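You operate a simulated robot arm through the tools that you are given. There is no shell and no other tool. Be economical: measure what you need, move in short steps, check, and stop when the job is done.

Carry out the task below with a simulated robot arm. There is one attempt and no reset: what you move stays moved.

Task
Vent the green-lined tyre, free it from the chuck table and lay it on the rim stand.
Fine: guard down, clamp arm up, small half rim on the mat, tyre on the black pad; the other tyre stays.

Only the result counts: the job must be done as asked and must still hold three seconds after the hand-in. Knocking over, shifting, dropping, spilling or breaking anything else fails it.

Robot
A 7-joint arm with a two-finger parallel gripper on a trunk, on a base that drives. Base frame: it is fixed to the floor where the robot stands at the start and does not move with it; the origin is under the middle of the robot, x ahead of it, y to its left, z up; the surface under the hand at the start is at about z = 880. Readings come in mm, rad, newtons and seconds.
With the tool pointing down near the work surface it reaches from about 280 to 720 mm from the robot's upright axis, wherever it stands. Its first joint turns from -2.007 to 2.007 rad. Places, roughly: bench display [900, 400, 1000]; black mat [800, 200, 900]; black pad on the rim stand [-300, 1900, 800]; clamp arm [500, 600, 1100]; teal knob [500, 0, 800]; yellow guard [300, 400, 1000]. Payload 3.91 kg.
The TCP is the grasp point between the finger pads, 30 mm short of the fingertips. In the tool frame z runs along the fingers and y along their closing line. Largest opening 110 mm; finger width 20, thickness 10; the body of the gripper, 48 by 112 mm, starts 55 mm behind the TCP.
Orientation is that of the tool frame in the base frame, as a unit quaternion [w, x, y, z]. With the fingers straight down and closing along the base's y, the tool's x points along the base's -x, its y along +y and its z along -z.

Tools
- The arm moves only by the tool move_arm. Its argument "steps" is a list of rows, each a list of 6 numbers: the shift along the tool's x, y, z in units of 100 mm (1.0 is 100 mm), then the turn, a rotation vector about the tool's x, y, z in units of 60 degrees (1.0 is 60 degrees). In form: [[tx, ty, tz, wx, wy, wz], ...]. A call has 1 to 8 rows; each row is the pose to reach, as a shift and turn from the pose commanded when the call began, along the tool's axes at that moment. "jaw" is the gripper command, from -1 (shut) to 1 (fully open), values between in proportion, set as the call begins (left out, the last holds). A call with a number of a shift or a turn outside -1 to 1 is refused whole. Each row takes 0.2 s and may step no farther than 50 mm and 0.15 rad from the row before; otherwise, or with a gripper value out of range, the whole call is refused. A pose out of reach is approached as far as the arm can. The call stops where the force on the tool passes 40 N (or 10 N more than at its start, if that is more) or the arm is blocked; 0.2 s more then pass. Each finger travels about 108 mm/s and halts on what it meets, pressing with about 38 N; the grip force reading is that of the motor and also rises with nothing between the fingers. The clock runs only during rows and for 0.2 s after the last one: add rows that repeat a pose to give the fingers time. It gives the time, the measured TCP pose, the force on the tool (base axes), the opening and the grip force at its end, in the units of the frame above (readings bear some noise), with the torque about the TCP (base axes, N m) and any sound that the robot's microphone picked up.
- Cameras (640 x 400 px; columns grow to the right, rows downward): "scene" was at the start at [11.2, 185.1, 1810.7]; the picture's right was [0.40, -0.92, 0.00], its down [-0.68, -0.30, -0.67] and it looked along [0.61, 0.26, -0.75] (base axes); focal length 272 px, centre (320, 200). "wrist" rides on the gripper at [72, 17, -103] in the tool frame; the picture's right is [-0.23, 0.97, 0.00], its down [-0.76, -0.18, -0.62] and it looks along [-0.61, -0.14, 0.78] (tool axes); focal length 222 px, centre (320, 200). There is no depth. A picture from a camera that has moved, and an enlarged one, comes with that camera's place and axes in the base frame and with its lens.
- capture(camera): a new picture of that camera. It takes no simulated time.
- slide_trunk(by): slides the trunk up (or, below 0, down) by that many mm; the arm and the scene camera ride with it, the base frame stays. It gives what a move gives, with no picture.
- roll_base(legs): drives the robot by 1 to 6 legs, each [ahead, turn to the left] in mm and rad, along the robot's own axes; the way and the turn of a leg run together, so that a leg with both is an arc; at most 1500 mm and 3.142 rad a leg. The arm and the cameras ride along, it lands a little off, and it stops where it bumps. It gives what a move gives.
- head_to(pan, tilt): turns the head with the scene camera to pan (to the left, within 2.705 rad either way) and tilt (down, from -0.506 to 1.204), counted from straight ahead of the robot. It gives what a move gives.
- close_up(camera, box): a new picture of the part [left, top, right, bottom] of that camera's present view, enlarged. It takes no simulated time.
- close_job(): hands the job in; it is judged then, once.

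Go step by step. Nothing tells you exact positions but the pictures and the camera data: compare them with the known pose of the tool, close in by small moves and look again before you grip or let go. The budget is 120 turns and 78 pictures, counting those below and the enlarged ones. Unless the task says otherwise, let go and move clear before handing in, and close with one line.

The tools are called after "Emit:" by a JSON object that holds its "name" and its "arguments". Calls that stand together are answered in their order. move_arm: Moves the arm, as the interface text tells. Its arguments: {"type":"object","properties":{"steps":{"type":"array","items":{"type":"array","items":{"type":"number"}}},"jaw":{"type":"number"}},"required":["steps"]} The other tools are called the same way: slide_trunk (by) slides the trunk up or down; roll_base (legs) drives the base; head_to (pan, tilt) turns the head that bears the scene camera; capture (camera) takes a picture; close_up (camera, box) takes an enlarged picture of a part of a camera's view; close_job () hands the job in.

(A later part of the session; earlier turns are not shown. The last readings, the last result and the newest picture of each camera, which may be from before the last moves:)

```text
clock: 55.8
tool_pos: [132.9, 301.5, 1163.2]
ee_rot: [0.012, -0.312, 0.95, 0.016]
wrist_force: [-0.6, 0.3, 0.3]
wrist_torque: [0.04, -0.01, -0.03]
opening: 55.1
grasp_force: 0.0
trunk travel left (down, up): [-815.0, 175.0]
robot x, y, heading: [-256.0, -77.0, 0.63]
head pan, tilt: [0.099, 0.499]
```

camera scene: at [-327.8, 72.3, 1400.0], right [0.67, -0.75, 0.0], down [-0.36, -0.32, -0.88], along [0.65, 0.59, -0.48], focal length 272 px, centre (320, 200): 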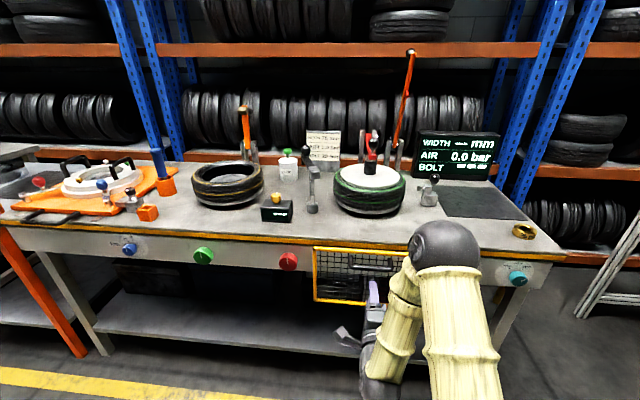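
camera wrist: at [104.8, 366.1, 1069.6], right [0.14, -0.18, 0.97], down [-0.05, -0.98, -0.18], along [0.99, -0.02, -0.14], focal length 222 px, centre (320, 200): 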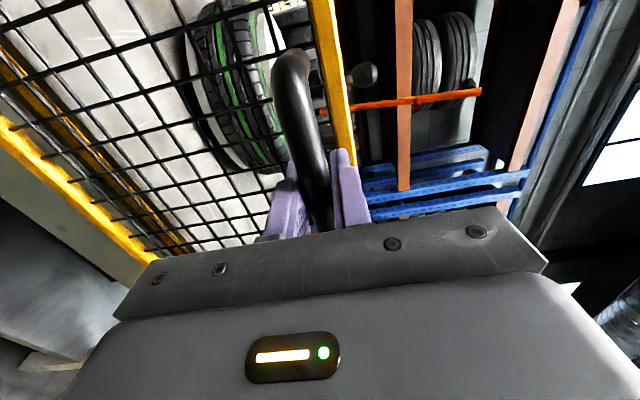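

The tool points down. I'll raise it a bit more and drive forward to bring it near the clamp ball.

Emit:
{"name": "slide_trunk", "arguments": {"by": 80}}

Emit:
{"name": "roll_base", "arguments": {"legs": [[345, 0]]}}

Emit:
{"name": "head_to", "arguments": {"pan": 0.1, "tilt": 0.7}}

Emit:
{"name": "capture", "arguments": {"camera": "wrist"}}

Emit:
{"name": "capture", "arguments": {"camera": "scene"}}

```text
clock: 57.0
tool_pos: [132.0, 301.5, 1242.3]
ee_rot: [0.012, -0.312, 0.95, 0.015]
wrist_force: [0.5, -0.1, -0.3]
wrist_torque: [0.0, 0.02, 0.0]
opening: 55.0
grasp_force: 0.1
trunk travel left (down, up): [-895.0, 95.0]
robot x, y, heading: [-255.7, -75.6, 0.63]
head pan, tilt: [0.099, 0.499]
```

```text
clock: 59.5
tool_pos: [410.1, 503.1, 1242.8]
ee_rot: [0.011, -0.313, 0.95, 0.015]
wrist_force: [0.0, -0.3, -0.2]
wrist_torque: [0.05, 0.04, 0.01]
opening: 54.9
grasp_force: 0.1
trunk travel left (down, up): [-895.0, 95.0]
robot x, y, heading: [22.0, 122.2, 0.631]
head pan, tilt: [0.099, 0.499]
```

```text
clock: 60.3
tool_pos: [410.3, 502.6, 1241.8]
ee_rot: [0.014, -0.313, 0.95, 0.015]
wrist_force: [-1.0, 0.6, 0.0]
wrist_torque: [-0.01, -0.01, 0.01]
opening: 55.0
grasp_force: 0.0
trunk travel left (down, up): [-895.0, 95.0]
robot x, y, heading: [25.0, 128.7, 0.631]
head pan, tilt: [0.099, 0.7]
```

```text
44 pictures are left
camera wrist: at [339.1, 468.7, 1342.5], right [-0.4, 0.92, 0.03], down [0.71, 0.29, 0.64], along [0.58, 0.27, -0.76], focal length 222 px, centre (320, 200)
```

wrist: 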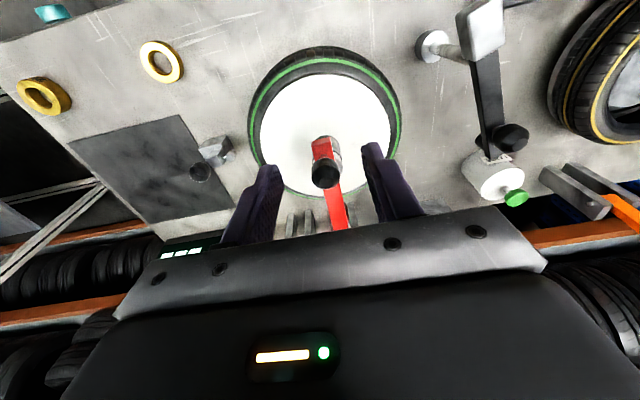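

```text
43 pictures are left
camera scene: at [-55.5, 270.1, 1792.3], right [0.67, -0.75, 0.0], down [-0.48, -0.43, -0.77], along [0.57, 0.51, -0.64], focal length 272 px, centre (320, 200)
```

scene: 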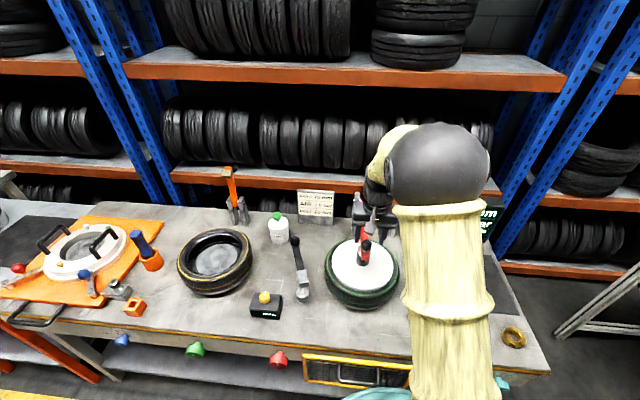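

The ball comes out at (460, 534, 1133), matching my estimate. I'll move above it and descend with the fingers straddling it.

Emit:
{"name": "move_arm", "arguments": {"steps": [[-0.3, -0.03, 0.1, 0, 0, 0], [-0.58, -0.05, 0.3, 0, 0, 0], [-0.58, -0.05, 0.5, 0, 0, 0]], "jaw": 0.3}}

Emit:
{"name": "capture", "arguments": {"camera": "wrist"}}

```text
clock: 61.1
tool_pos: [461.0, 536.8, 1193.8]
ee_rot: [0.012, -0.312, 0.95, 0.016]
wrist_force: [-0.2, -1.0, 0.0]
wrist_torque: [-0.01, -0.01, 0.02]
opening: 71.5
grasp_force: 0.1
trunk travel left (down, up): [-895.0, 95.0]
robot x, y, heading: [19.9, 122.1, 0.634]
head pan, tilt: [0.099, 0.7]
```

```text
42 pictures are left
camera wrist: at [390.0, 502.5, 1294.4], right [-0.4, 0.92, 0.03], down [0.71, 0.29, 0.64], along [0.58, 0.28, -0.76], focal length 222 px, centre (320, 200)
```

wrist: 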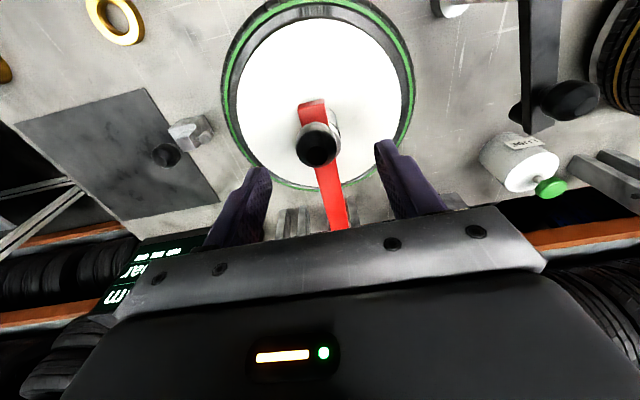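

The ball is lined up directly below, so I descend and close.

Emit:
{"name": "move_arm", "arguments": {"steps": [[-0.01, 0, 0.3, 0, 0, 0], [-0.02, 0, 0.57, 0, 0, 0]]}}

Emit:
{"name": "move_arm", "arguments": {"steps": [[0, 0, 0, 0, 0, 0], [0, 0, 0, 0, 0, 0], [0, 0, 0, 0, 0, 0]], "jaw": -1}}

Emit:
{"name": "capture", "arguments": {"camera": "wrist"}}

```text
clock: 61.7
tool_pos: [462.2, 538.4, 1136.5]
ee_rot: [0.013, -0.312, 0.95, 0.015]
wrist_force: [0.8, 0.1, 0.3]
wrist_torque: [0.01, 0.01, -0.01]
opening: 71.5
grasp_force: 0.1
trunk travel left (down, up): [-895.0, 95.0]
robot x, y, heading: [21.3, 124.0, 0.633]
head pan, tilt: [0.099, 0.7]
```

```text
clock: 62.5
tool_pos: [464.7, 535.1, 1137.2]
ee_rot: [0.012, -0.312, 0.95, 0.015]
wrist_force: [8.5, -14.3, -1.4]
wrist_torque: [-0.37, -0.42, -0.3]
opening: 33.1
grasp_force: 44.4
trunk travel left (down, up): [-895.0, 95.0]
robot x, y, heading: [18.4, 125.5, 0.631]
head pan, tilt: [0.099, 0.7]
```

```text
41 pictures are left
camera wrist: at [393.6, 501.7, 1237.3], right [-0.39, 0.92, 0.03], down [0.71, 0.28, 0.64], along [0.58, 0.27, -0.77], focal length 222 px, centre (320, 200)
```

wrist: 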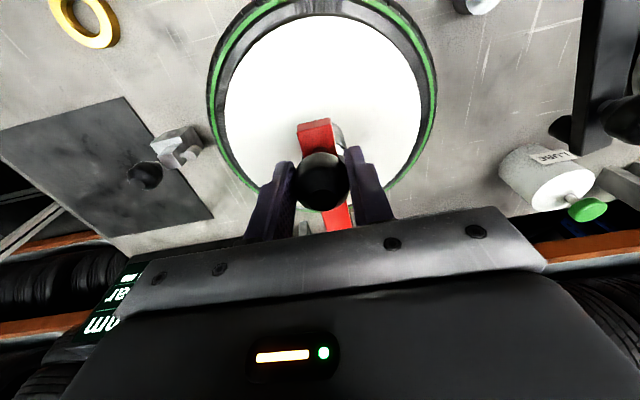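

The ball is held, with the opening at 33 mm. Since the arm swings up and away from me about its rear pivot, I'll lift along that arc with the tool kept pointing down.

Emit:
{"name": "move_arm", "arguments": {"steps": [[-0.05, 0, -0.21, 0, 0, 0], [-0.13, 0, -0.43, 0, 0, 0], [-0.22, 0, -0.64, 0, 0, 0], [-0.34, 0, -0.83, 0, 0, 0]]}}

Emit:
{"name": "capture", "arguments": {"camera": "wrist"}}

```text
clock: 63.5
tool_pos: [487.5, 552.2, 1222.9]
ee_rot: [0.012, -0.312, 0.95, 0.016]
wrist_force: [-1.3, -18.4, -3.9]
wrist_torque: [-1.03, 1.06, 0.02]
opening: 33.4
grasp_force: 45.2
trunk travel left (down, up): [-895.0, 95.0]
robot x, y, heading: [18.1, 124.1, 0.632]
head pan, tilt: [0.099, 0.7]
```

```text
40 pictures are left
camera wrist: at [417.5, 518.3, 1323.1], right [-0.4, 0.92, 0.03], down [0.71, 0.29, 0.64], along [0.58, 0.28, -0.77], focal length 222 px, centre (320, 200)
```

wrist: 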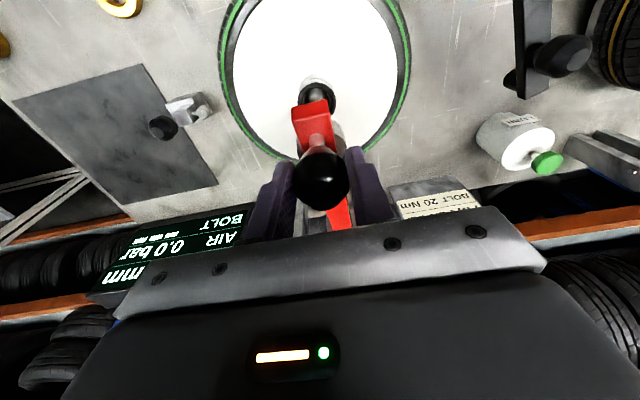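

The clamp lifts freely. Continuing the arc to about 50°.

Emit:
{"name": "move_arm", "arguments": {"steps": [[-0.13, -0.02, -0.19, 0, 0, 0], [-0.28, -0.02, -0.36, 0, 0, 0], [-0.44, -0.02, -0.52, 0, 0, 0], [-0.61, -0.02, -0.68, 0, 0, 0], [-0.8, -0.02, -0.81, 0, 0, 0], [-0.98, -0.02, -0.92, 0, 0, 0]]}}

Emit:
{"name": "capture", "arguments": {"camera": "wrist"}}

```text
clock: 64.9
tool_pos: [562.5, 606.2, 1320.2]
ee_rot: [0.013, -0.314, 0.949, 0.017]
wrist_force: [-13.3, -6.8, 12.4]
wrist_torque: [-0.73, 1.32, 0.12]
opening: 33.4
grasp_force: 45.2
trunk travel left (down, up): [-895.0, 95.0]
robot x, y, heading: [21.8, 124.7, 0.629]
head pan, tilt: [0.099, 0.7]
```

```text
39 pictures are left
camera wrist: at [492.2, 572.4, 1420.1], right [-0.4, 0.92, 0.03], down [0.71, 0.28, 0.65], along [0.58, 0.28, -0.76], focal length 222 px, centre (320, 200)
```

wrist: 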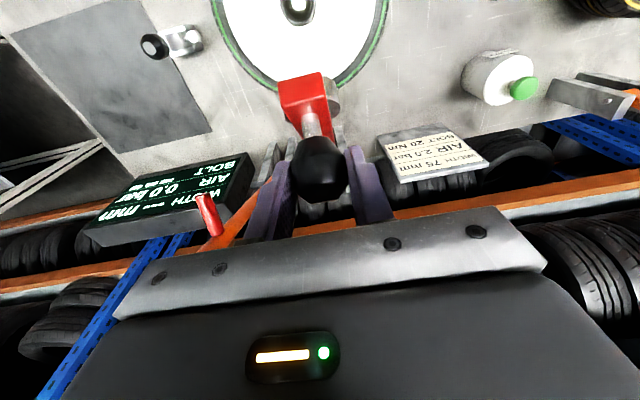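

A circle fit puts the pivot at bench depth 483, z 1100, radius 258. Continuing up with a slight forward pitch of the tool for reach.

Emit:
{"name": "move_arm", "arguments": {"steps": [[-0.23, -0.02, -0.12, 0, -0.08, 0], [-0.46, -0.02, -0.22, 0, -0.16, 0], [-0.68, -0.02, -0.29, 0, -0.24, 0], [-0.9, -0.02, -0.34, 0, -0.32, 0]]}}

Emit:
{"name": "capture", "arguments": {"camera": "wrist"}}

```text
clock: 65.3
tool_pos: [576.8, 615.9, 1329.6]
ee_rot: [0.039, -0.315, 0.948, 0.028]
wrist_force: [-11.8, -4.6, 13.4]
wrist_torque: [-0.59, 1.3, 0.12]
opening: 33.4
grasp_force: 45.2
out of reach, approached as far as the arm can: row 2
trunk travel left (down, up): [-895.0, 95.0]
robot x, y, heading: [24.4, 124.2, 0.631]
head pan, tilt: [0.099, 0.7]
stopped in row 2: the force on the tool passed its limit at 56 N (the readings are from after the stop); the commanded pose is now the measured one
```

```text
38 pictures are left
camera wrist: at [502.3, 578.8, 1424.5], right [-0.4, 0.92, 0.05], down [0.68, 0.26, 0.68], along [0.61, 0.31, -0.73], focal length 222 px, centre (320, 200)
```

wrist: 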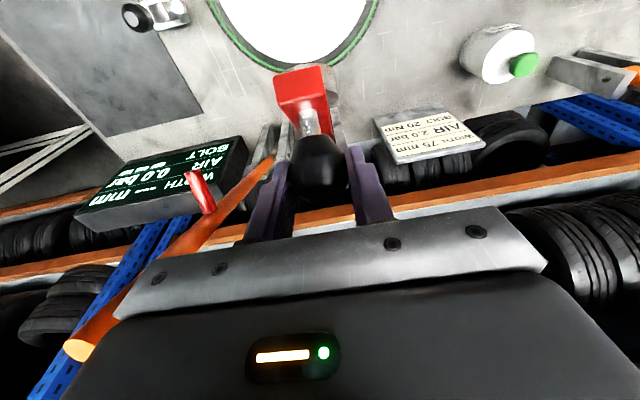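

I hit a reach limit with the tool pointing down. I'll pitch the tool forward in place about the ball, which brings the wrist lower and gives more reach.

Emit:
{"name": "move_arm", "arguments": {"steps": [[0, 0, 0, 0, -0.13, 0], [0, 0, 0, 0, -0.26, 0], [0, 0, 0, 0, -0.39, 0], [0, 0, 0, 0, -0.52, 0]]}}

```text
clock: 66.3
tool_pos: [575.7, 616.1, 1328.9]
ee_rot: [0.295, -0.295, 0.902, 0.109]
wrist_force: [-19.1, -7.1, 19.8]
wrist_torque: [-0.6, 0.98, 0.09]
opening: 33.1
grasp_force: 45.0
trunk travel left (down, up): [-895.0, 95.0]
robot x, y, heading: [19.3, 126.3, 0.631]
head pan, tilt: [0.099, 0.7]
```

The pitch is done. Continuing along the arc past 80°.

Emit:
{"name": "move_arm", "arguments": {"steps": [[-0.18, 0, -0.0, 0, 0, 0], [-0.35, 0, 0.01, 0, 0, 0], [-0.56, 0, 0.09, 0, 0, 0], [-0.77, 0, 0.18, 0, 0, 0], [-1.0, 0, 0.3, 0, 0, 0]]}}

Emit:
{"name": "capture", "arguments": {"camera": "wrist"}}

```text
clock: 67.5
tool_pos: [657.7, 675.3, 1363.8]
ee_rot: [0.295, -0.295, 0.902, 0.109]
wrist_force: [-7.5, 1.9, 13.9]
wrist_torque: [-0.6, 1.03, 0.1]
opening: 32.6
grasp_force: 44.6
trunk travel left (down, up): [-895.0, 95.0]
robot x, y, heading: [23.9, 124.2, 0.631]
head pan, tilt: [0.099, 0.7]
```

```text
37 pictures are left
camera wrist: at [552.1, 616.6, 1402.6], right [-0.43, 0.89, 0.16], down [0.31, -0.02, 0.95], along [0.85, 0.46, -0.27], focal length 222 px, centre (320, 200)
```

wrist: 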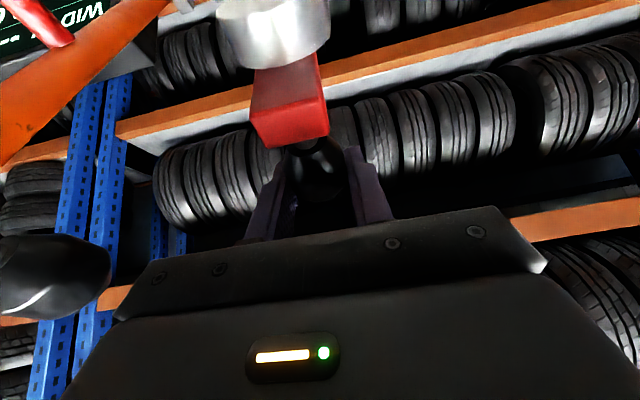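

The clamp is nearly vertical (about 78°). I'll carry on past vertical until it meets its stop.

Emit:
{"name": "move_arm", "arguments": {"steps": [[-0.12, 0, 0.08, 0, 0, 0], [-0.24, 0, 0.17, 0, 0, 0], [-0.36, 0, 0.28, 0, 0, 0], [-0.47, 0, 0.39, 0, 0, 0], [-0.57, 0, 0.5, 0, 0, 0]]}}

Emit:
{"name": "capture", "arguments": {"camera": "scene"}}

```text
clock: 67.8
tool_pos: [662.8, 679.5, 1364.4]
ee_rot: [0.291, -0.295, 0.904, 0.109]
wrist_force: [-6.7, -3.4, 12.8]
wrist_torque: [-0.66, 1.19, 0.13]
opening: 32.6
grasp_force: 44.8
out of reach, approached as far as the arm can: row 1
trunk travel left (down, up): [-895.0, 95.0]
robot x, y, heading: [19.1, 122.6, 0.632]
head pan, tilt: [0.099, 0.7]
stopped in row 1: the force on the tool passed its limit at 79 N (the readings are from after the stop); the commanded pose is now the measured one
```

```text
36 pictures are left
camera scene: at [-56.9, 268.8, 1792.4], right [0.67, -0.75, 0.0], down [-0.48, -0.43, -0.77], along [0.57, 0.51, -0.64], focal length 272 px, centre (320, 200)
```

scene: 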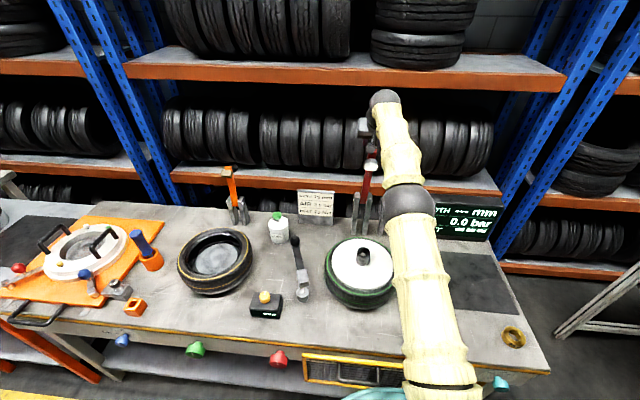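

I hit the reach limit again. I'll pitch another 13° in place, then continue.

Emit:
{"name": "move_arm", "arguments": {"steps": [[0, 0, 0, 0, -0.11, 0], [0, 0, 0, 0, -0.22, 0]]}}

Emit:
{"name": "move_arm", "arguments": {"steps": [[-0.06, 0, 0.08, 0, 0, 0], [-0.12, 0, 0.16, 0, 0, 0], [-0.19, 0, 0.24, 0, 0, 0], [-0.25, 0, 0.32, 0, 0, 0], [-0.31, 0, 0.4, 0, 0, 0]]}}

Emit:
{"name": "capture", "arguments": {"camera": "wrist"}}

```text
clock: 68.4
tool_pos: [662.5, 677.0, 1365.6]
ee_rot: [0.395, -0.281, 0.863, 0.143]
wrist_force: [-9.4, -2.0, 17.1]
wrist_torque: [-0.71, 1.21, 0.12]
opening: 32.5
grasp_force: 44.9
trunk travel left (down, up): [-895.0, 95.0]
robot x, y, heading: [23.4, 124.2, 0.634]
head pan, tilt: [0.099, 0.7]
```

```text
clock: 69.6
tool_pos: [695.5, 703.3, 1365.9]
ee_rot: [0.398, -0.28, 0.862, 0.144]
wrist_force: [-5.9, 1.0, 35.7]
wrist_torque: [-0.51, 0.96, 0.1]
opening: 32.4
grasp_force: 44.8
out of reach, approached as far as the arm can: row 5
trunk travel left (down, up): [-895.0, 95.0]
robot x, y, heading: [21.5, 122.9, 0.627]
head pan, tilt: [0.099, 0.7]
```

```text
35 pictures are left
camera wrist: at [583.6, 640.2, 1375.7], right [-0.46, 0.86, 0.2], down [0.13, -0.15, 0.98], along [0.88, 0.48, -0.04], focal length 222 px, centre (320, 200)
```

wrist: 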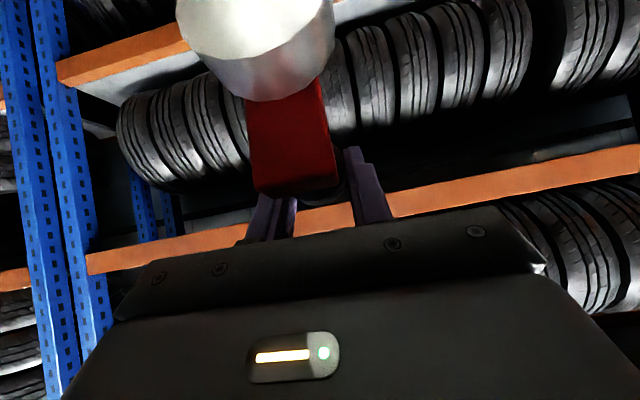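

The clamp is at about 89°. A little more push with small extra pitch should carry it over.

Emit:
{"name": "move_arm", "arguments": {"steps": [[-0.06, 0, 0.0, 0, -0.05, 0], [-0.12, 0, 0.06, 0, -0.1, 0], [-0.19, 0, 0.12, 0, -0.14, 0], [-0.25, 0, 0.2, 0, -0.14, 0]]}}

```text
clock: 70.6
tool_pos: [715.0, 716.4, 1363.7]
ee_rot: [0.457, -0.27, 0.832, 0.163]
wrist_force: [-5.1, 1.9, 24.4]
wrist_torque: [-0.83, 0.88, -0.19]
opening: 32.5
grasp_force: 44.9
out of reach, approached as far as the arm can: row 4
trunk travel left (down, up): [-895.0, 95.0]
robot x, y, heading: [18.4, 127.1, 0.626]
head pan, tilt: [0.099, 0.7]
```

It's now past vertical by a few degrees. I'll open the fingers slightly and see whether it stays.

Emit:
{"name": "move_arm", "arguments": {"steps": [[0, 0, 0, 0, 0, 0], [0, 0, 0, 0, 0, 0], [0, 0, 0, 0, 0, 0]], "jaw": -0.1}}

Emit:
{"name": "capture", "arguments": {"camera": "wrist"}}

```text
clock: 71.4
tool_pos: [714.9, 716.8, 1363.1]
ee_rot: [0.455, -0.271, 0.833, 0.163]
wrist_force: [-4.5, 1.8, 24.1]
wrist_torque: [-1.12, 0.94, -0.3]
opening: 49.5
grasp_force: 0.1
trunk travel left (down, up): [-895.0, 95.0]
robot x, y, heading: [19.8, 124.5, 0.626]
head pan, tilt: [0.099, 0.7]
```

```text
34 pictures are left
camera wrist: at [603.1, 654.5, 1355.9], right [-0.48, 0.85, 0.22], down [0.02, -0.23, 0.97], along [0.88, 0.47, 0.09], focal length 222 px, centre (320, 200)
```

wrist: 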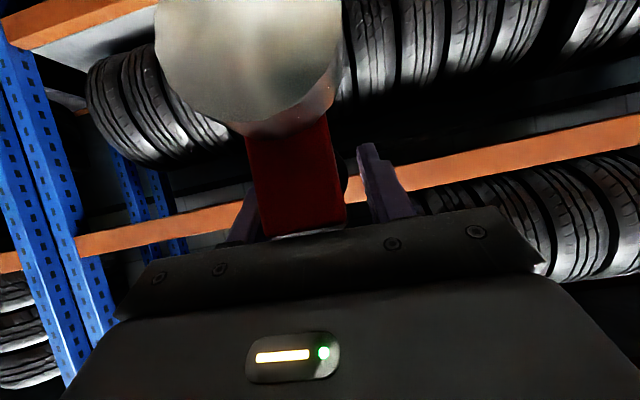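

The clamp stays up, with the red block lightly touching the gripper body. I'll lift straight up with the trunk to clear it.

Emit:
{"name": "move_arm", "arguments": {"steps": [[0, 0, 0, 0, 0, 0], [0, 0, 0, 0, 0, 0], [0, 0, 0, 0, 0, 0]], "jaw": 0.6}}

Emit:
{"name": "slide_trunk", "arguments": {"by": 90}}

Emit:
{"name": "capture", "arguments": {"camera": "scene"}}

Emit:
{"name": "capture", "arguments": {"camera": "wrist"}}

```text
clock: 72.2
tool_pos: [715.2, 716.2, 1363.3]
ee_rot: [0.455, -0.27, 0.833, 0.162]
wrist_force: [-4.4, 2.5, 24.1]
wrist_torque: [-1.11, 0.93, -0.25]
opening: 88.0
grasp_force: 0.0
trunk travel left (down, up): [-895.0, 95.0]
robot x, y, heading: [20.2, 122.6, 0.63]
head pan, tilt: [0.099, 0.7]
```

```text
clock: 73.5
tool_pos: [720.5, 718.7, 1446.9]
ee_rot: [0.453, -0.27, 0.834, 0.161]
wrist_force: [0.6, 0.1, 0.0]
wrist_torque: [0.04, 0.02, 0.03]
opening: 88.1
grasp_force: 0.0
trunk travel left (down, up): [-985.0, 5.0]
robot x, y, heading: [23.3, 123.5, 0.625]
head pan, tilt: [0.099, 0.7]
```

```text
33 pictures are left
camera scene: at [-54.7, 270.8, 1882.2], right [0.67, -0.75, 0.0], down [-0.48, -0.43, -0.76], along [0.57, 0.51, -0.64], focal length 272 px, centre (320, 200)
```

scene: 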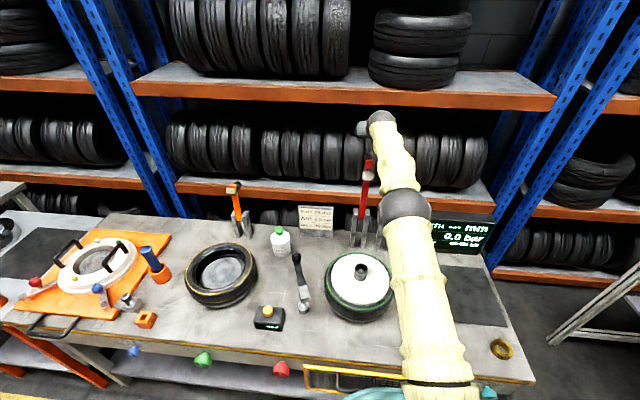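

```text
32 pictures are left
camera wrist: at [606.7, 656.4, 1441.4], right [-0.48, 0.85, 0.21], down [0.03, -0.23, 0.97], along [0.88, 0.47, 0.09], focal length 222 px, centre (320, 200)
```

wrist: 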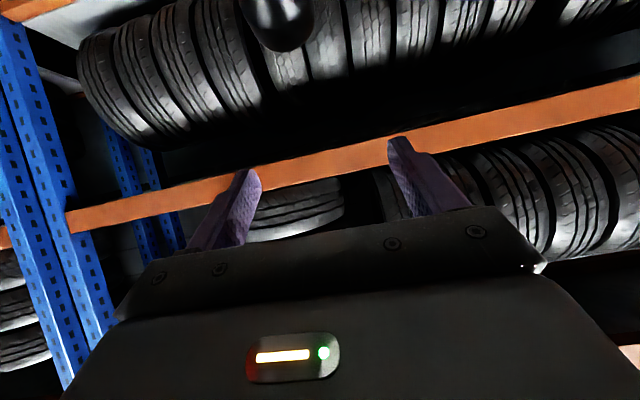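

The red clamp stands up by itself. Now I'll back off and shift the base right along the bench, so that both the half rim hub near (464, 542) and the mat are in reach.

Emit:
{"name": "roll_base", "arguments": {"legs": [[-350, 0], [0, -1.571], [148, 0], [0, 1.571]]}}

Emit:
{"name": "move_arm", "arguments": {"steps": [[0, 0, 0, 0, 0.14, 0], [0, 0, 0, 0, 0.28, 0], [0, 0, 0, 0, 0.42, 0], [0, 0, 0, 0, 0.56, 0], [0, 0, 0, 0, 0.7, 0], [0, 0, 0, 0, 0.84, 0], [0, 0, 0, 0, 0.95, 0]]}}

Emit:
{"name": "capture", "arguments": {"camera": "scene"}}

```text
clock: 88.2
tool_pos: [521.9, 391.8, 1448.6]
ee_rot: [0.453, -0.27, 0.834, 0.162]
wrist_force: [-0.5, -0.1, -0.3]
wrist_torque: [0.05, 0.03, -0.02]
opening: 88.2
grasp_force: 0.1
trunk travel left (down, up): [-985.0, 5.0]
robot x, y, heading: [-174.7, -204.4, 0.63]
head pan, tilt: [0.099, 0.7]
```

```text
clock: 89.8
tool_pos: [386.5, 267.3, 1408.0]
ee_rot: [-0.002, -0.315, 0.949, 0.012]
wrist_force: [0.9, -0.1, -0.4]
wrist_torque: [0.0, 0.03, 0.01]
opening: 88.0
grasp_force: 0.0
out of reach, approached as far as the arm can: row 1, 2, 3, 4, 5, 6, 7
trunk travel left (down, up): [-985.0, 5.0]
robot x, y, heading: [-172.9, -204.0, 0.634]
head pan, tilt: [0.099, 0.7]
```

```text
31 pictures are left
camera scene: at [-246.4, -56.4, 1882.3], right [0.67, -0.74, 0.0], down [-0.48, -0.43, -0.76], along [0.57, 0.51, -0.65], focal length 272 px, centre (320, 200)
```

scene: 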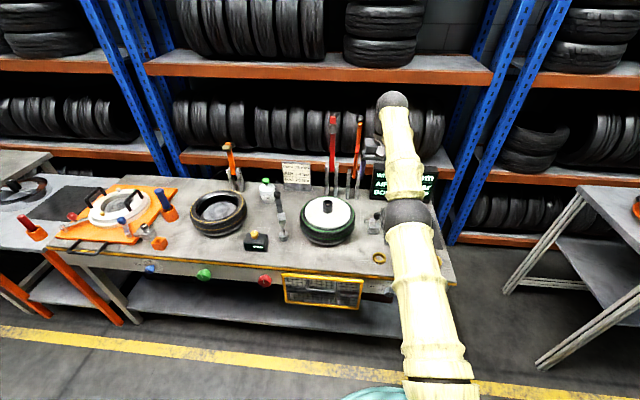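

The red clamp is standing up, the same as its orange neighbour. I'll drive forward and lower the trunk to working height.

Emit:
{"name": "roll_base", "arguments": {"legs": [[355, 0]]}}

Emit:
{"name": "slide_trunk", "arguments": {"by": -230}}

Emit:
{"name": "move_arm", "arguments": {"steps": [[0.1, 0.4, 0, 0, 0, 0], [0.2, 0.8, 0, 0, 0, 0], [0.25, 1.0, 0, 0, 0, 0]], "jaw": 0.2}}

Emit:
{"name": "capture", "arguments": {"camera": "wrist"}}

```text
clock: 92.4
tool_pos: [671.2, 477.9, 1409.3]
ee_rot: [0.0, -0.315, 0.949, 0.013]
wrist_force: [0.2, 1.2, 1.1]
wrist_torque: [-0.01, 0.03, 0.01]
opening: 88.0
grasp_force: 0.1
trunk travel left (down, up): [-985.0, 5.0]
robot x, y, heading: [112.5, 4.5, 0.634]
head pan, tilt: [0.099, 0.7]
```

```text
clock: 93.5
tool_pos: [669.4, 477.4, 1335.9]
ee_rot: [0.011, -0.317, 0.948, 0.02]
wrist_force: [-3.7, -4.6, 19.9]
wrist_torque: [1.27, -0.05, 0.3]
opening: 88.0
grasp_force: 0.0
trunk travel left (down, up): [-898.0, 92.0]
robot x, y, heading: [111.4, 5.1, 0.636]
head pan, tilt: [0.099, 0.7]
stopped: the force on the tool passed its limit at 50 N (the readings are from after the stop); the commanded pose is now the measured one
```

```text
clock: 94.3
tool_pos: [595.0, 552.1, 1337.0]
ee_rot: [0.005, -0.317, 0.948, 0.017]
wrist_force: [-0.4, 0.8, 0.8]
wrist_torque: [-0.02, 0.0, -0.02]
opening: 66.1
grasp_force: 0.0
out of reach, approached as far as the arm can: row 1, 2, 3
trunk travel left (down, up): [-898.0, 92.0]
robot x, y, heading: [113.4, 11.0, 0.634]
head pan, tilt: [0.099, 0.7]
```

```text
30 pictures are left
camera wrist: at [526.0, 517.7, 1437.5], right [-0.4, 0.91, 0.03], down [0.72, 0.29, 0.63], along [0.57, 0.28, -0.77], focal length 222 px, centre (320, 200)
```

wrist: 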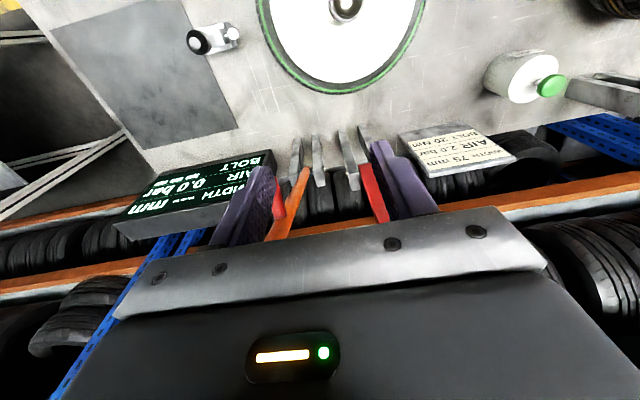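

The trunk stopped on contact while going down, probably with the orange clamp's tip, which leans forward to about bench depth 384. I'll check its state before moving anything.

Emit:
{"name": "close_up", "arguments": {"camera": "scene", "box": [270, 80, 470, 205]}}

Emit:
{"name": "close_up", "arguments": {"camera": "wrist", "box": [200, 100, 440, 250]}}

```text
3.20 times, centred on (370, 142) of scene
camera zoom: at [35.5, 154.2, 1795.5], right [0.67, -0.74, 0.0], down [-0.48, -0.43, -0.76], along [0.57, 0.51, -0.64], focal length 870 px, centre (160, 384)
```

zoom: 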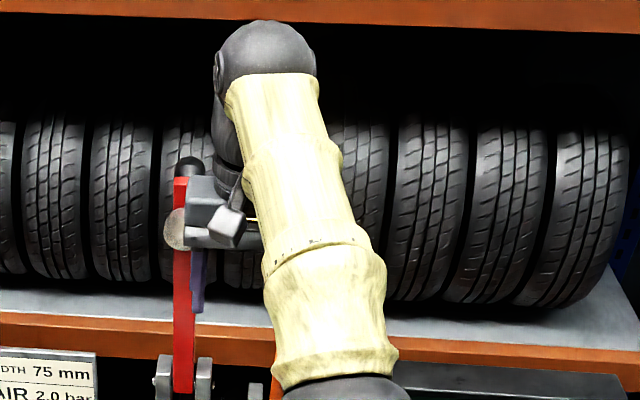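

```text
2.67 times, centred on (320, 175) of wrist
camera zoom: at [526.0, 517.7, 1437.5], right [-0.4, 0.91, 0.03], down [0.72, 0.29, 0.63], along [0.57, 0.28, -0.77], focal length 592 px, centre (320, 267)
```

zoom: 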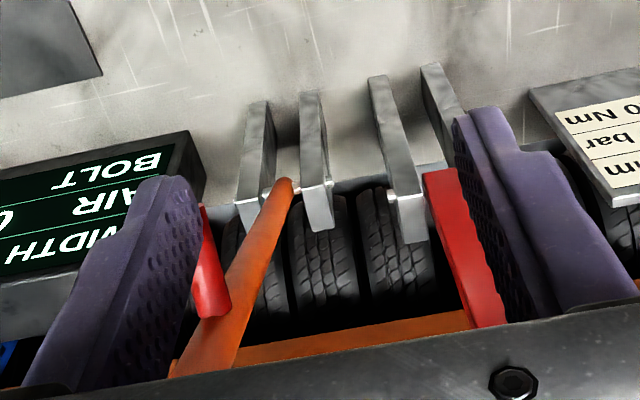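

The orange arm looks unmoved, just behind the gripper. I'll retract straight toward me, away from it, then go over the hub.

Emit:
{"name": "move_arm", "arguments": {"steps": [[0.35, 0, -0.05, 0, 0, 0], [0.7, 0, -0.05, 0, 0, 0], [1.0, 0, 0, 0, 0, 0], [1.0, 0.35, 0, 0, 0, 0], [1.0, 0.7, 0, 0, 0, 0]]}}

Emit:
{"name": "capture", "arguments": {"camera": "wrist"}}

Emit:
{"name": "capture", "arguments": {"camera": "scene"}}

```text
clock: 95.5
tool_pos: [508.4, 604.6, 1362.8]
ee_rot: [0.007, -0.317, 0.948, 0.016]
wrist_force: [0.1, 0.2, 0.1]
wrist_torque: [0.0, 0.0, -0.04]
opening: 66.2
grasp_force: 0.1
out of reach, approached as far as the arm can: row 1, 2, 3, 4, 5
trunk travel left (down, up): [-898.0, 92.0]
robot x, y, heading: [112.3, 7.7, 0.63]
head pan, tilt: [0.099, 0.7]
```

```text
27 pictures are left
camera wrist: at [439.3, 569.6, 1463.8], right [-0.4, 0.91, 0.03], down [0.72, 0.29, 0.63], along [0.57, 0.28, -0.77], focal length 222 px, centre (320, 200)
```

wrist: 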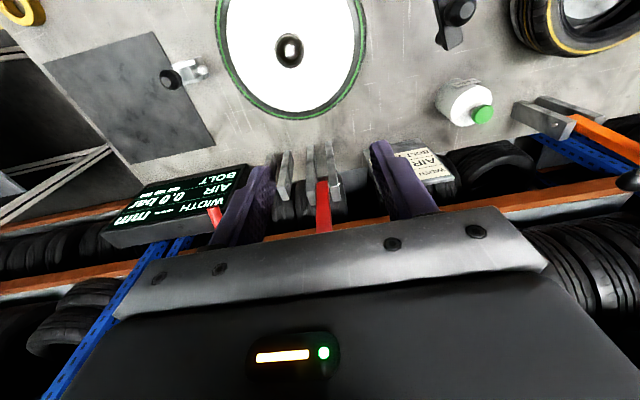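

```text
26 pictures are left
camera scene: at [35.1, 153.8, 1795.6], right [0.67, -0.74, 0.0], down [-0.48, -0.43, -0.76], along [0.57, 0.51, -0.64], focal length 272 px, centre (320, 200)
```

scene: 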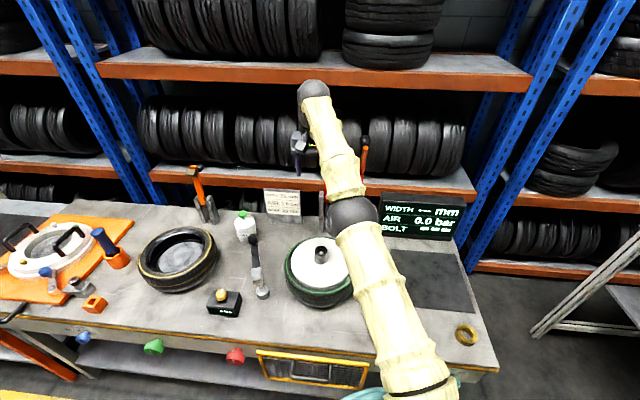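

The orange arm has not dropped and everything looks fine. I'll lower the trunk 200 mm from here, where the way is clear, then line up over the hub.

Emit:
{"name": "slide_trunk", "arguments": {"by": -190}}

Emit:
{"name": "move_arm", "arguments": {"steps": [[0.25, -0.1, 0, 0, 0, 0], [0.5, -0.2, 0, 0, 0, 0], [0.76, -0.27, 0, 0, 0, 0]]}}

Emit:
{"name": "capture", "arguments": {"camera": "wrist"}}

```text
clock: 97.6
tool_pos: [509.7, 603.2, 1173.0]
ee_rot: [0.005, -0.317, 0.948, 0.017]
wrist_force: [1.5, -0.1, 0.3]
wrist_torque: [0.02, 0.0, 0.02]
opening: 66.3
grasp_force: 0.0
trunk travel left (down, up): [-708.0, 282.0]
robot x, y, heading: [112.6, 8.8, 0.629]
head pan, tilt: [0.099, 0.7]
```

```text
clock: 98.4
tool_pos: [506.2, 594.6, 1194.6]
ee_rot: [0.006, -0.316, 0.948, 0.017]
wrist_force: [0.2, 0.1, -0.3]
wrist_torque: [0.01, 0.04, 0.0]
opening: 65.6
grasp_force: 0.0
out of reach, approached as far as the arm can: row 1, 2, 3
trunk travel left (down, up): [-708.0, 282.0]
robot x, y, heading: [114.2, 2.6, 0.628]
head pan, tilt: [0.099, 0.7]
```

```text
25 pictures are left
camera wrist: at [436.7, 561.0, 1295.2], right [-0.4, 0.91, 0.03], down [0.72, 0.29, 0.63], along [0.57, 0.28, -0.77], focal length 222 px, centre (320, 200)
```

wrist: 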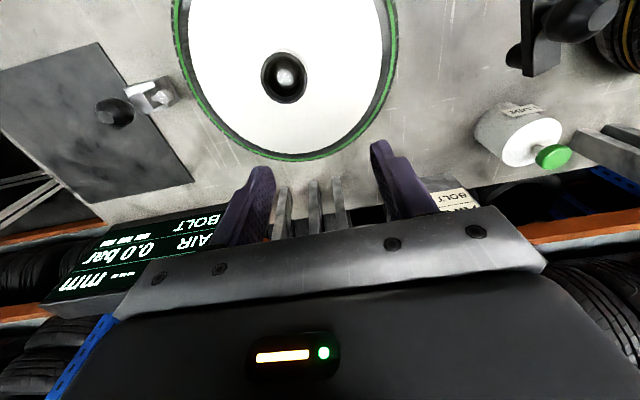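

The arm is cramped because it works too high relative to the trunk (it worked well with the trunk about 200 mm higher). I'll raise the trunk and lower the hand by the same amount.

Emit:
{"name": "slide_trunk", "arguments": {"by": 200}}

Emit:
{"name": "move_arm", "arguments": {"steps": [[0, 0, 0.35, 0, 0, 0], [0, 0, 0.7, 0, 0, 0], [0, 0, 1.0, 0, 0, 0]]}}

Emit:
{"name": "move_arm", "arguments": {"steps": [[0.2, -0.1, 0.3, 0, 0, 0], [0.4, -0.2, 0.6, 0, 0, 0], [0.6, -0.25, 0.85, 0, 0, 0]]}}

```text
clock: 100.6
tool_pos: [505.5, 595.5, 1394.0]
ee_rot: [0.006, -0.317, 0.948, 0.017]
wrist_force: [0.8, -0.1, -1.0]
wrist_torque: [-0.02, 0.02, 0.0]
opening: 66.0
grasp_force: 0.0
trunk travel left (down, up): [-908.0, 82.0]
robot x, y, heading: [110.6, 7.8, 0.63]
head pan, tilt: [0.099, 0.7]
```

```text
clock: 101.4
tool_pos: [521.5, 623.5, 1301.9]
ee_rot: [0.005, -0.317, 0.948, 0.017]
wrist_force: [-0.1, 0.3, -0.1]
wrist_torque: [-0.01, -0.02, 0.02]
opening: 66.0
grasp_force: 0.0
out of reach, approached as far as the arm can: row 1, 2, 3
trunk travel left (down, up): [-908.0, 82.0]
robot x, y, heading: [113.7, 8.4, 0.635]
head pan, tilt: [0.099, 0.7]
```

```text
clock: 102.2
tool_pos: [530.7, 637.6, 1224.4]
ee_rot: [0.005, -0.317, 0.948, 0.016]
wrist_force: [-0.4, -0.3, -0.1]
wrist_torque: [0.0, 0.0, 0.03]
opening: 66.1
grasp_force: 0.1
out of reach, approached as far as the arm can: row 1, 2, 3
trunk travel left (down, up): [-908.0, 82.0]
robot x, y, heading: [112.6, 5.4, 0.631]
head pan, tilt: [0.099, 0.7]
```

The arm appears to be riding a joint limit, so I'll look at its posture.

Emit:
{"name": "capture", "arguments": {"camera": "scene"}}

```text
24 pictures are left
camera scene: at [36.8, 154.5, 1805.7], right [0.67, -0.74, 0.0], down [-0.48, -0.43, -0.76], along [0.57, 0.51, -0.65], focal length 272 px, centre (320, 200)
```

scene: 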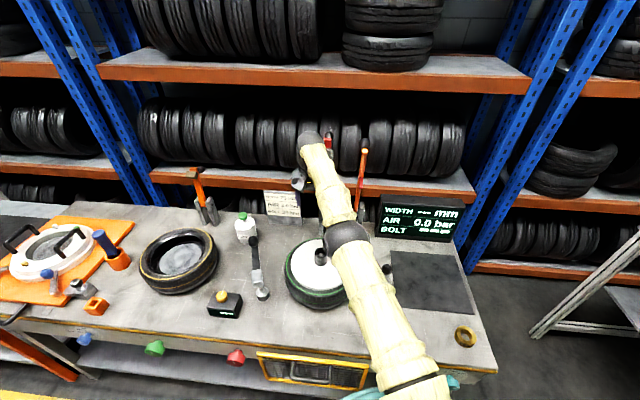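

Posture is elbow-up but close to straight. I'll try pitching the tool forward a bit, pulling in, and then seeing what frees up.

Emit:
{"name": "move_arm", "arguments": {"steps": [[0, 0, 0, 0, -0.13, 0], [0, 0, 0, 0, -0.26, 0], [0, 0, 0, 0, -0.39, 0], [0, 0, 0, 0, -0.5, 0]]}}

Emit:
{"name": "move_arm", "arguments": {"steps": [[0.3, -0.05, -0.17, 0, 0, 0], [0.6, -0.1, -0.35, 0, 0, 0], [0.86, -0.2, -0.5, 0, 0, 0]]}}

```text
clock: 103.2
tool_pos: [574.7, 721.5, 1243.3]
ee_rot: [0.252, -0.302, 0.914, 0.098]
wrist_force: [-0.4, -0.6, 0.4]
wrist_torque: [-0.01, 0.0, -0.02]
opening: 66.0
grasp_force: 0.0
out of reach, approached as far as the arm can: row 1, 2, 3, 4
trunk travel left (down, up): [-908.0, 82.0]
robot x, y, heading: [112.1, 5.0, 0.625]
head pan, tilt: [0.099, 0.7]
```

```text
clock: 104.0
tool_pos: [549.6, 732.5, 1251.6]
ee_rot: [0.25, -0.302, 0.915, 0.097]
wrist_force: [-0.9, -0.1, -0.1]
wrist_torque: [0.02, 0.0, -0.03]
opening: 66.0
grasp_force: 0.0
out of reach, approached as far as the arm can: row 1, 2, 3
trunk travel left (down, up): [-908.0, 82.0]
robot x, y, heading: [111.4, 4.4, 0.627]
head pan, tilt: [0.099, 0.7]
```

The wrist seems stuck on a full-extension sphere, with the elbow at its straight limit. I'll back the base away to open space and re-fold the arm there.

Emit:
{"name": "roll_base", "arguments": {"legs": [[-350, 0]]}}

Emit:
{"name": "move_arm", "arguments": {"steps": [[-0.2, 0, 0.3, 0, -0.13, 0], [-0.4, 0, 0.5, 0, -0.26, 0], [-0.5, 0, 0.8, 0, -0.39, 0], [-0.5, 0, 1.0, 0, -0.5, 0]]}}

Emit:
{"name": "move_arm", "arguments": {"steps": [[0, 0, -0.4, 0, 0, 0], [0, 0, -0.8, 0, 0, 0], [0, 0, -1.0, 0, 0, 0]]}}

Emit:
{"name": "capture", "arguments": {"camera": "scene"}}

```text
clock: 106.5
tool_pos: [270.5, 526.5, 1253.6]
ee_rot: [0.251, -0.301, 0.915, 0.097]
wrist_force: [0.1, 0.1, -0.4]
wrist_torque: [-0.01, 0.0, 0.02]
opening: 65.9
grasp_force: 0.0
trunk travel left (down, up): [-908.0, 82.0]
robot x, y, heading: [-164.0, -193.9, 0.629]
head pan, tilt: [0.099, 0.7]
```

```text
clock: 107.5
tool_pos: [354.7, 564.3, 1192.0]
ee_rot: [0.479, -0.267, 0.818, 0.174]
wrist_force: [0.1, -0.4, 0.8]
wrist_torque: [0.0, 0.0, -0.02]
opening: 65.9
grasp_force: 0.0
out of reach, approached as far as the arm can: row 1, 2, 3, 4
trunk travel left (down, up): [-908.0, 82.0]
robot x, y, heading: [-168.0, -199.3, 0.63]
head pan, tilt: [0.099, 0.7]
```

```text
clock: 108.3
tool_pos: [284.8, 509.4, 1240.5]
ee_rot: [0.479, -0.265, 0.819, 0.172]
wrist_force: [-0.4, -0.1, -0.2]
wrist_torque: [-0.03, 0.03, -0.01]
opening: 65.8
grasp_force: 0.0
trunk travel left (down, up): [-908.0, 82.0]
robot x, y, heading: [-170.5, -196.4, 0.633]
head pan, tilt: [0.099, 0.7]
```

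```text
23 pictures are left
camera scene: at [-244.8, -51.8, 1805.7], right [0.67, -0.74, 0.0], down [-0.48, -0.43, -0.77], along [0.57, 0.51, -0.64], focal length 272 px, centre (320, 200)
```

scene: 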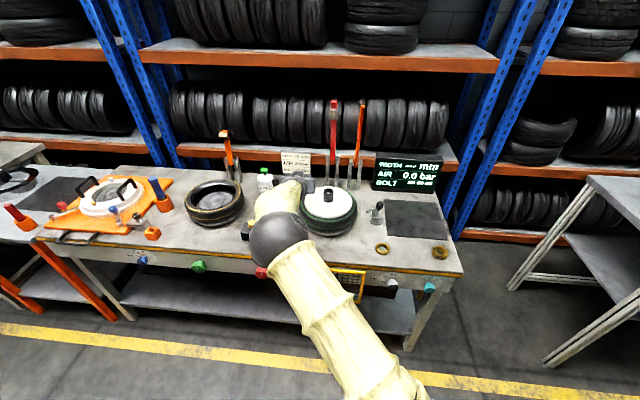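

It re-folded: the elbow is up and bent and the hand moves inward freely again. I'll pull in further and pitch back to pointing down.

Emit:
{"name": "move_arm", "arguments": {"steps": [[0.2, -0.2, -0.3, 0, 0.07, 0], [0.43, -0.4, -0.6, 0, 0.2, 0], [0.43, -0.6, -0.67, 0, 0.34, 0], [0.43, -0.6, -0.67, 0, 0.48, 0], [0.43, -0.6, -0.67, 0, 0.62, 0], [0.43, -0.6, -0.67, 0, 0.76, 0], [0.43, -0.6, -0.67, 0, 0.9, 0], [0.43, -0.6, -0.67, 0, 0.97, 0]]}}

```text
clock: 110.2
tool_pos: [257.8, 415.0, 1233.0]
ee_rot: [0.019, -0.317, 0.948, 0.021]
wrist_force: [-1.0, 0.2, -0.1]
wrist_torque: [-0.03, 0.0, -0.02]
opening: 66.0
grasp_force: 0.0
trunk travel left (down, up): [-908.0, 82.0]
robot x, y, heading: [-165.9, -197.0, 0.627]
head pan, tilt: [0.099, 0.7]
```

Good. I'll pull in another 100 mm, level the tool and then drive forward.

Emit:
{"name": "move_arm", "arguments": {"steps": [[0.35, -0.1, 0, 0, 0.055, 0], [0.7, -0.2, 0, 0, 0.055, 0], [1.0, -0.2, 0, 0, 0.055, 0]]}}

Emit:
{"name": "roll_base", "arguments": {"legs": [[345, 0]]}}

Emit:
{"name": "capture", "arguments": {"camera": "wrist"}}

```text
clock: 111.0
tool_pos: [189.9, 338.1, 1226.3]
ee_rot: [-0.007, -0.317, 0.948, 0.013]
wrist_force: [0.6, -0.4, -0.5]
wrist_torque: [0.03, 0.0, 0.0]
opening: 66.4
grasp_force: 0.1
trunk travel left (down, up): [-908.0, 82.0]
robot x, y, heading: [-166.2, -196.7, 0.631]
head pan, tilt: [0.099, 0.7]
```

```text
clock: 113.5
tool_pos: [468.8, 542.9, 1227.5]
ee_rot: [-0.007, -0.318, 0.948, 0.012]
wrist_force: [0.2, 0.2, -1.0]
wrist_torque: [-0.04, 0.02, 0.05]
opening: 66.2
grasp_force: 0.0
trunk travel left (down, up): [-908.0, 82.0]
robot x, y, heading: [113.2, 8.1, 0.642]
head pan, tilt: [0.099, 0.7]
```

```text
22 pictures are left
camera wrist: at [401.1, 510.9, 1329.8], right [-0.41, 0.91, 0.03], down [0.73, 0.31, 0.61], along [0.55, 0.27, -0.79], focal length 222 px, centre (320, 200)
```

wrist: 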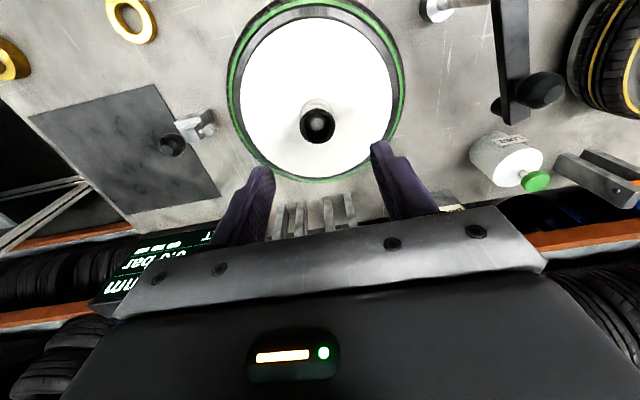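

The hub top is at about (484, 553, 1064), so the hand needs 18 mm more forward. I'll align, lower with the trunk and look again.

Emit:
{"name": "move_arm", "arguments": {"steps": [[-0.18, 0, 0, 0, 0, 0]], "jaw": 0.5}}

Emit:
{"name": "slide_trunk", "arguments": {"by": -110}}

Emit:
{"name": "capture", "arguments": {"camera": "wrist"}}

```text
clock: 113.9
tool_pos: [482.9, 554.8, 1225.5]
ee_rot: [-0.008, -0.318, 0.948, 0.012]
wrist_force: [0.4, -0.2, 0.2]
wrist_torque: [-0.02, 0.01, 0.05]
opening: 82.3
grasp_force: 0.0
trunk travel left (down, up): [-908.0, 82.0]
robot x, y, heading: [110.8, 4.6, 0.635]
head pan, tilt: [0.099, 0.7]
```

```text
clock: 115.3
tool_pos: [483.2, 553.2, 1117.0]
ee_rot: [-0.007, -0.318, 0.948, 0.013]
wrist_force: [-0.9, -0.2, 0.2]
wrist_torque: [0.0, -0.03, -0.01]
opening: 82.5
grasp_force: 0.0
trunk travel left (down, up): [-798.0, 192.0]
robot x, y, heading: [112.0, 5.3, 0.634]
head pan, tilt: [0.099, 0.7]
```

```text
21 pictures are left
camera wrist: at [415.1, 521.1, 1220.0], right [-0.41, 0.91, 0.03], down [0.73, 0.31, 0.61], along [0.55, 0.27, -0.79], focal length 222 px, centre (320, 200)
```

wrist: 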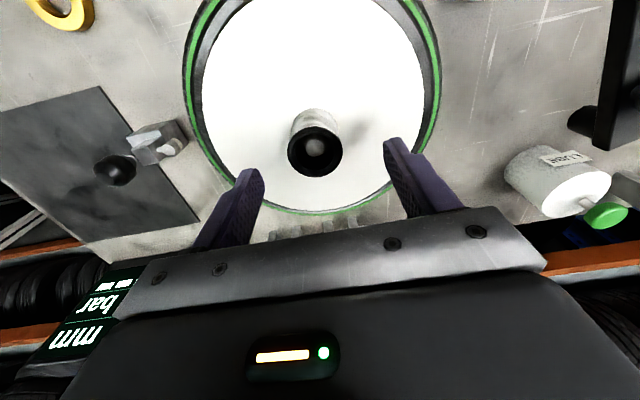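

The hub is centred within about 5 mm. I'll descend and grip it.

Emit:
{"name": "move_arm", "arguments": {"steps": [[-0.04, 0, 0.3, 0, 0, 0], [-0.04, 0, 0.6, 0, 0, 0]]}}

Emit:
{"name": "move_arm", "arguments": {"steps": [[0, 0, 0, 0, 0, 0], [0, 0, 0, 0, 0, 0], [0, 0, 0, 0, 0, 0], [0, 0, 0, 0, 0, 0]], "jaw": -1}}

Emit:
{"name": "capture", "arguments": {"camera": "wrist"}}

```text
clock: 115.9
tool_pos: [484.0, 557.8, 1057.2]
ee_rot: [-0.007, -0.318, 0.948, 0.012]
wrist_force: [0.7, 0.9, 0.6]
wrist_torque: [-0.02, 0.0, -0.03]
opening: 82.5
grasp_force: 0.2
trunk travel left (down, up): [-798.0, 192.0]
robot x, y, heading: [109.8, 10.9, 0.635]
head pan, tilt: [0.099, 0.7]
```

```text
clock: 116.9
tool_pos: [487.8, 556.2, 1057.5]
ee_rot: [-0.007, -0.318, 0.948, 0.012]
wrist_force: [9.9, -14.3, 0.5]
wrist_torque: [-0.86, -0.95, -0.17]
opening: 46.5
grasp_force: 38.2
trunk travel left (down, up): [-798.0, 192.0]
robot x, y, heading: [113.4, 7.9, 0.638]
head pan, tilt: [0.099, 0.7]
```

```text
20 pictures are left
camera wrist: at [420.0, 522.6, 1160.0], right [-0.4, 0.91, 0.02], down [0.73, 0.31, 0.61], along [0.55, 0.27, -0.79], focal length 222 px, centre (320, 200)
```

wrist: 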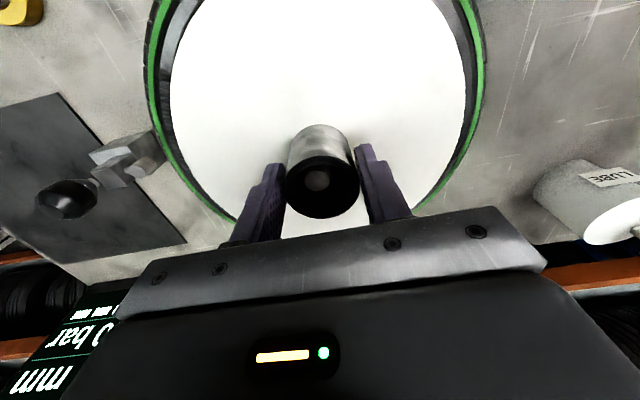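

Hub gripped (46 mm). Lifting slowly.

Emit:
{"name": "move_arm", "arguments": {"steps": [[0, -0.02, -0.1, 0, 0, 0], [0, -0.02, -0.2, 0, 0, 0], [0, -0.02, -0.4, 0, 0, 0], [0, -0.02, -0.6, 0, 0, 0], [0, -0.02, -0.8, 0, 0, 0], [0, -0.02, -1.0, 0, 0, 0]]}}

Emit:
{"name": "capture", "arguments": {"camera": "wrist"}}

```text
clock: 118.3
tool_pos: [486.6, 553.9, 1156.0]
ee_rot: [-0.008, -0.318, 0.948, 0.013]
wrist_force: [-0.3, 0.1, -9.0]
wrist_torque: [-0.04, 0.02, 0.04]
opening: 45.8
grasp_force: 37.9
trunk travel left (down, up): [-798.0, 192.0]
robot x, y, heading: [114.6, 7.1, 0.635]
head pan, tilt: [0.099, 0.7]
```

```text
19 pictures are left
camera wrist: at [420.1, 521.2, 1259.4], right [-0.41, 0.91, 0.03], down [0.73, 0.31, 0.61], along [0.55, 0.27, -0.79], focal length 222 px, centre (320, 200)
```

wrist: 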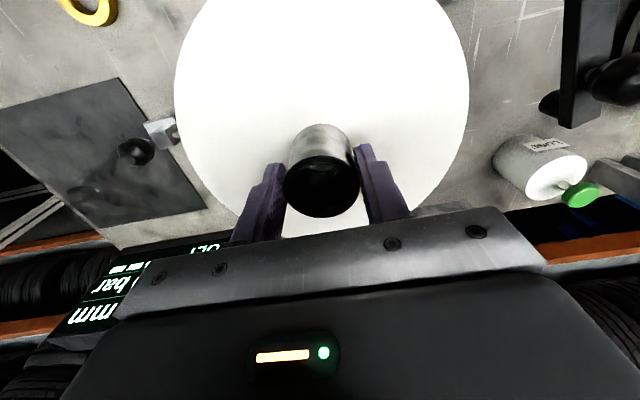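

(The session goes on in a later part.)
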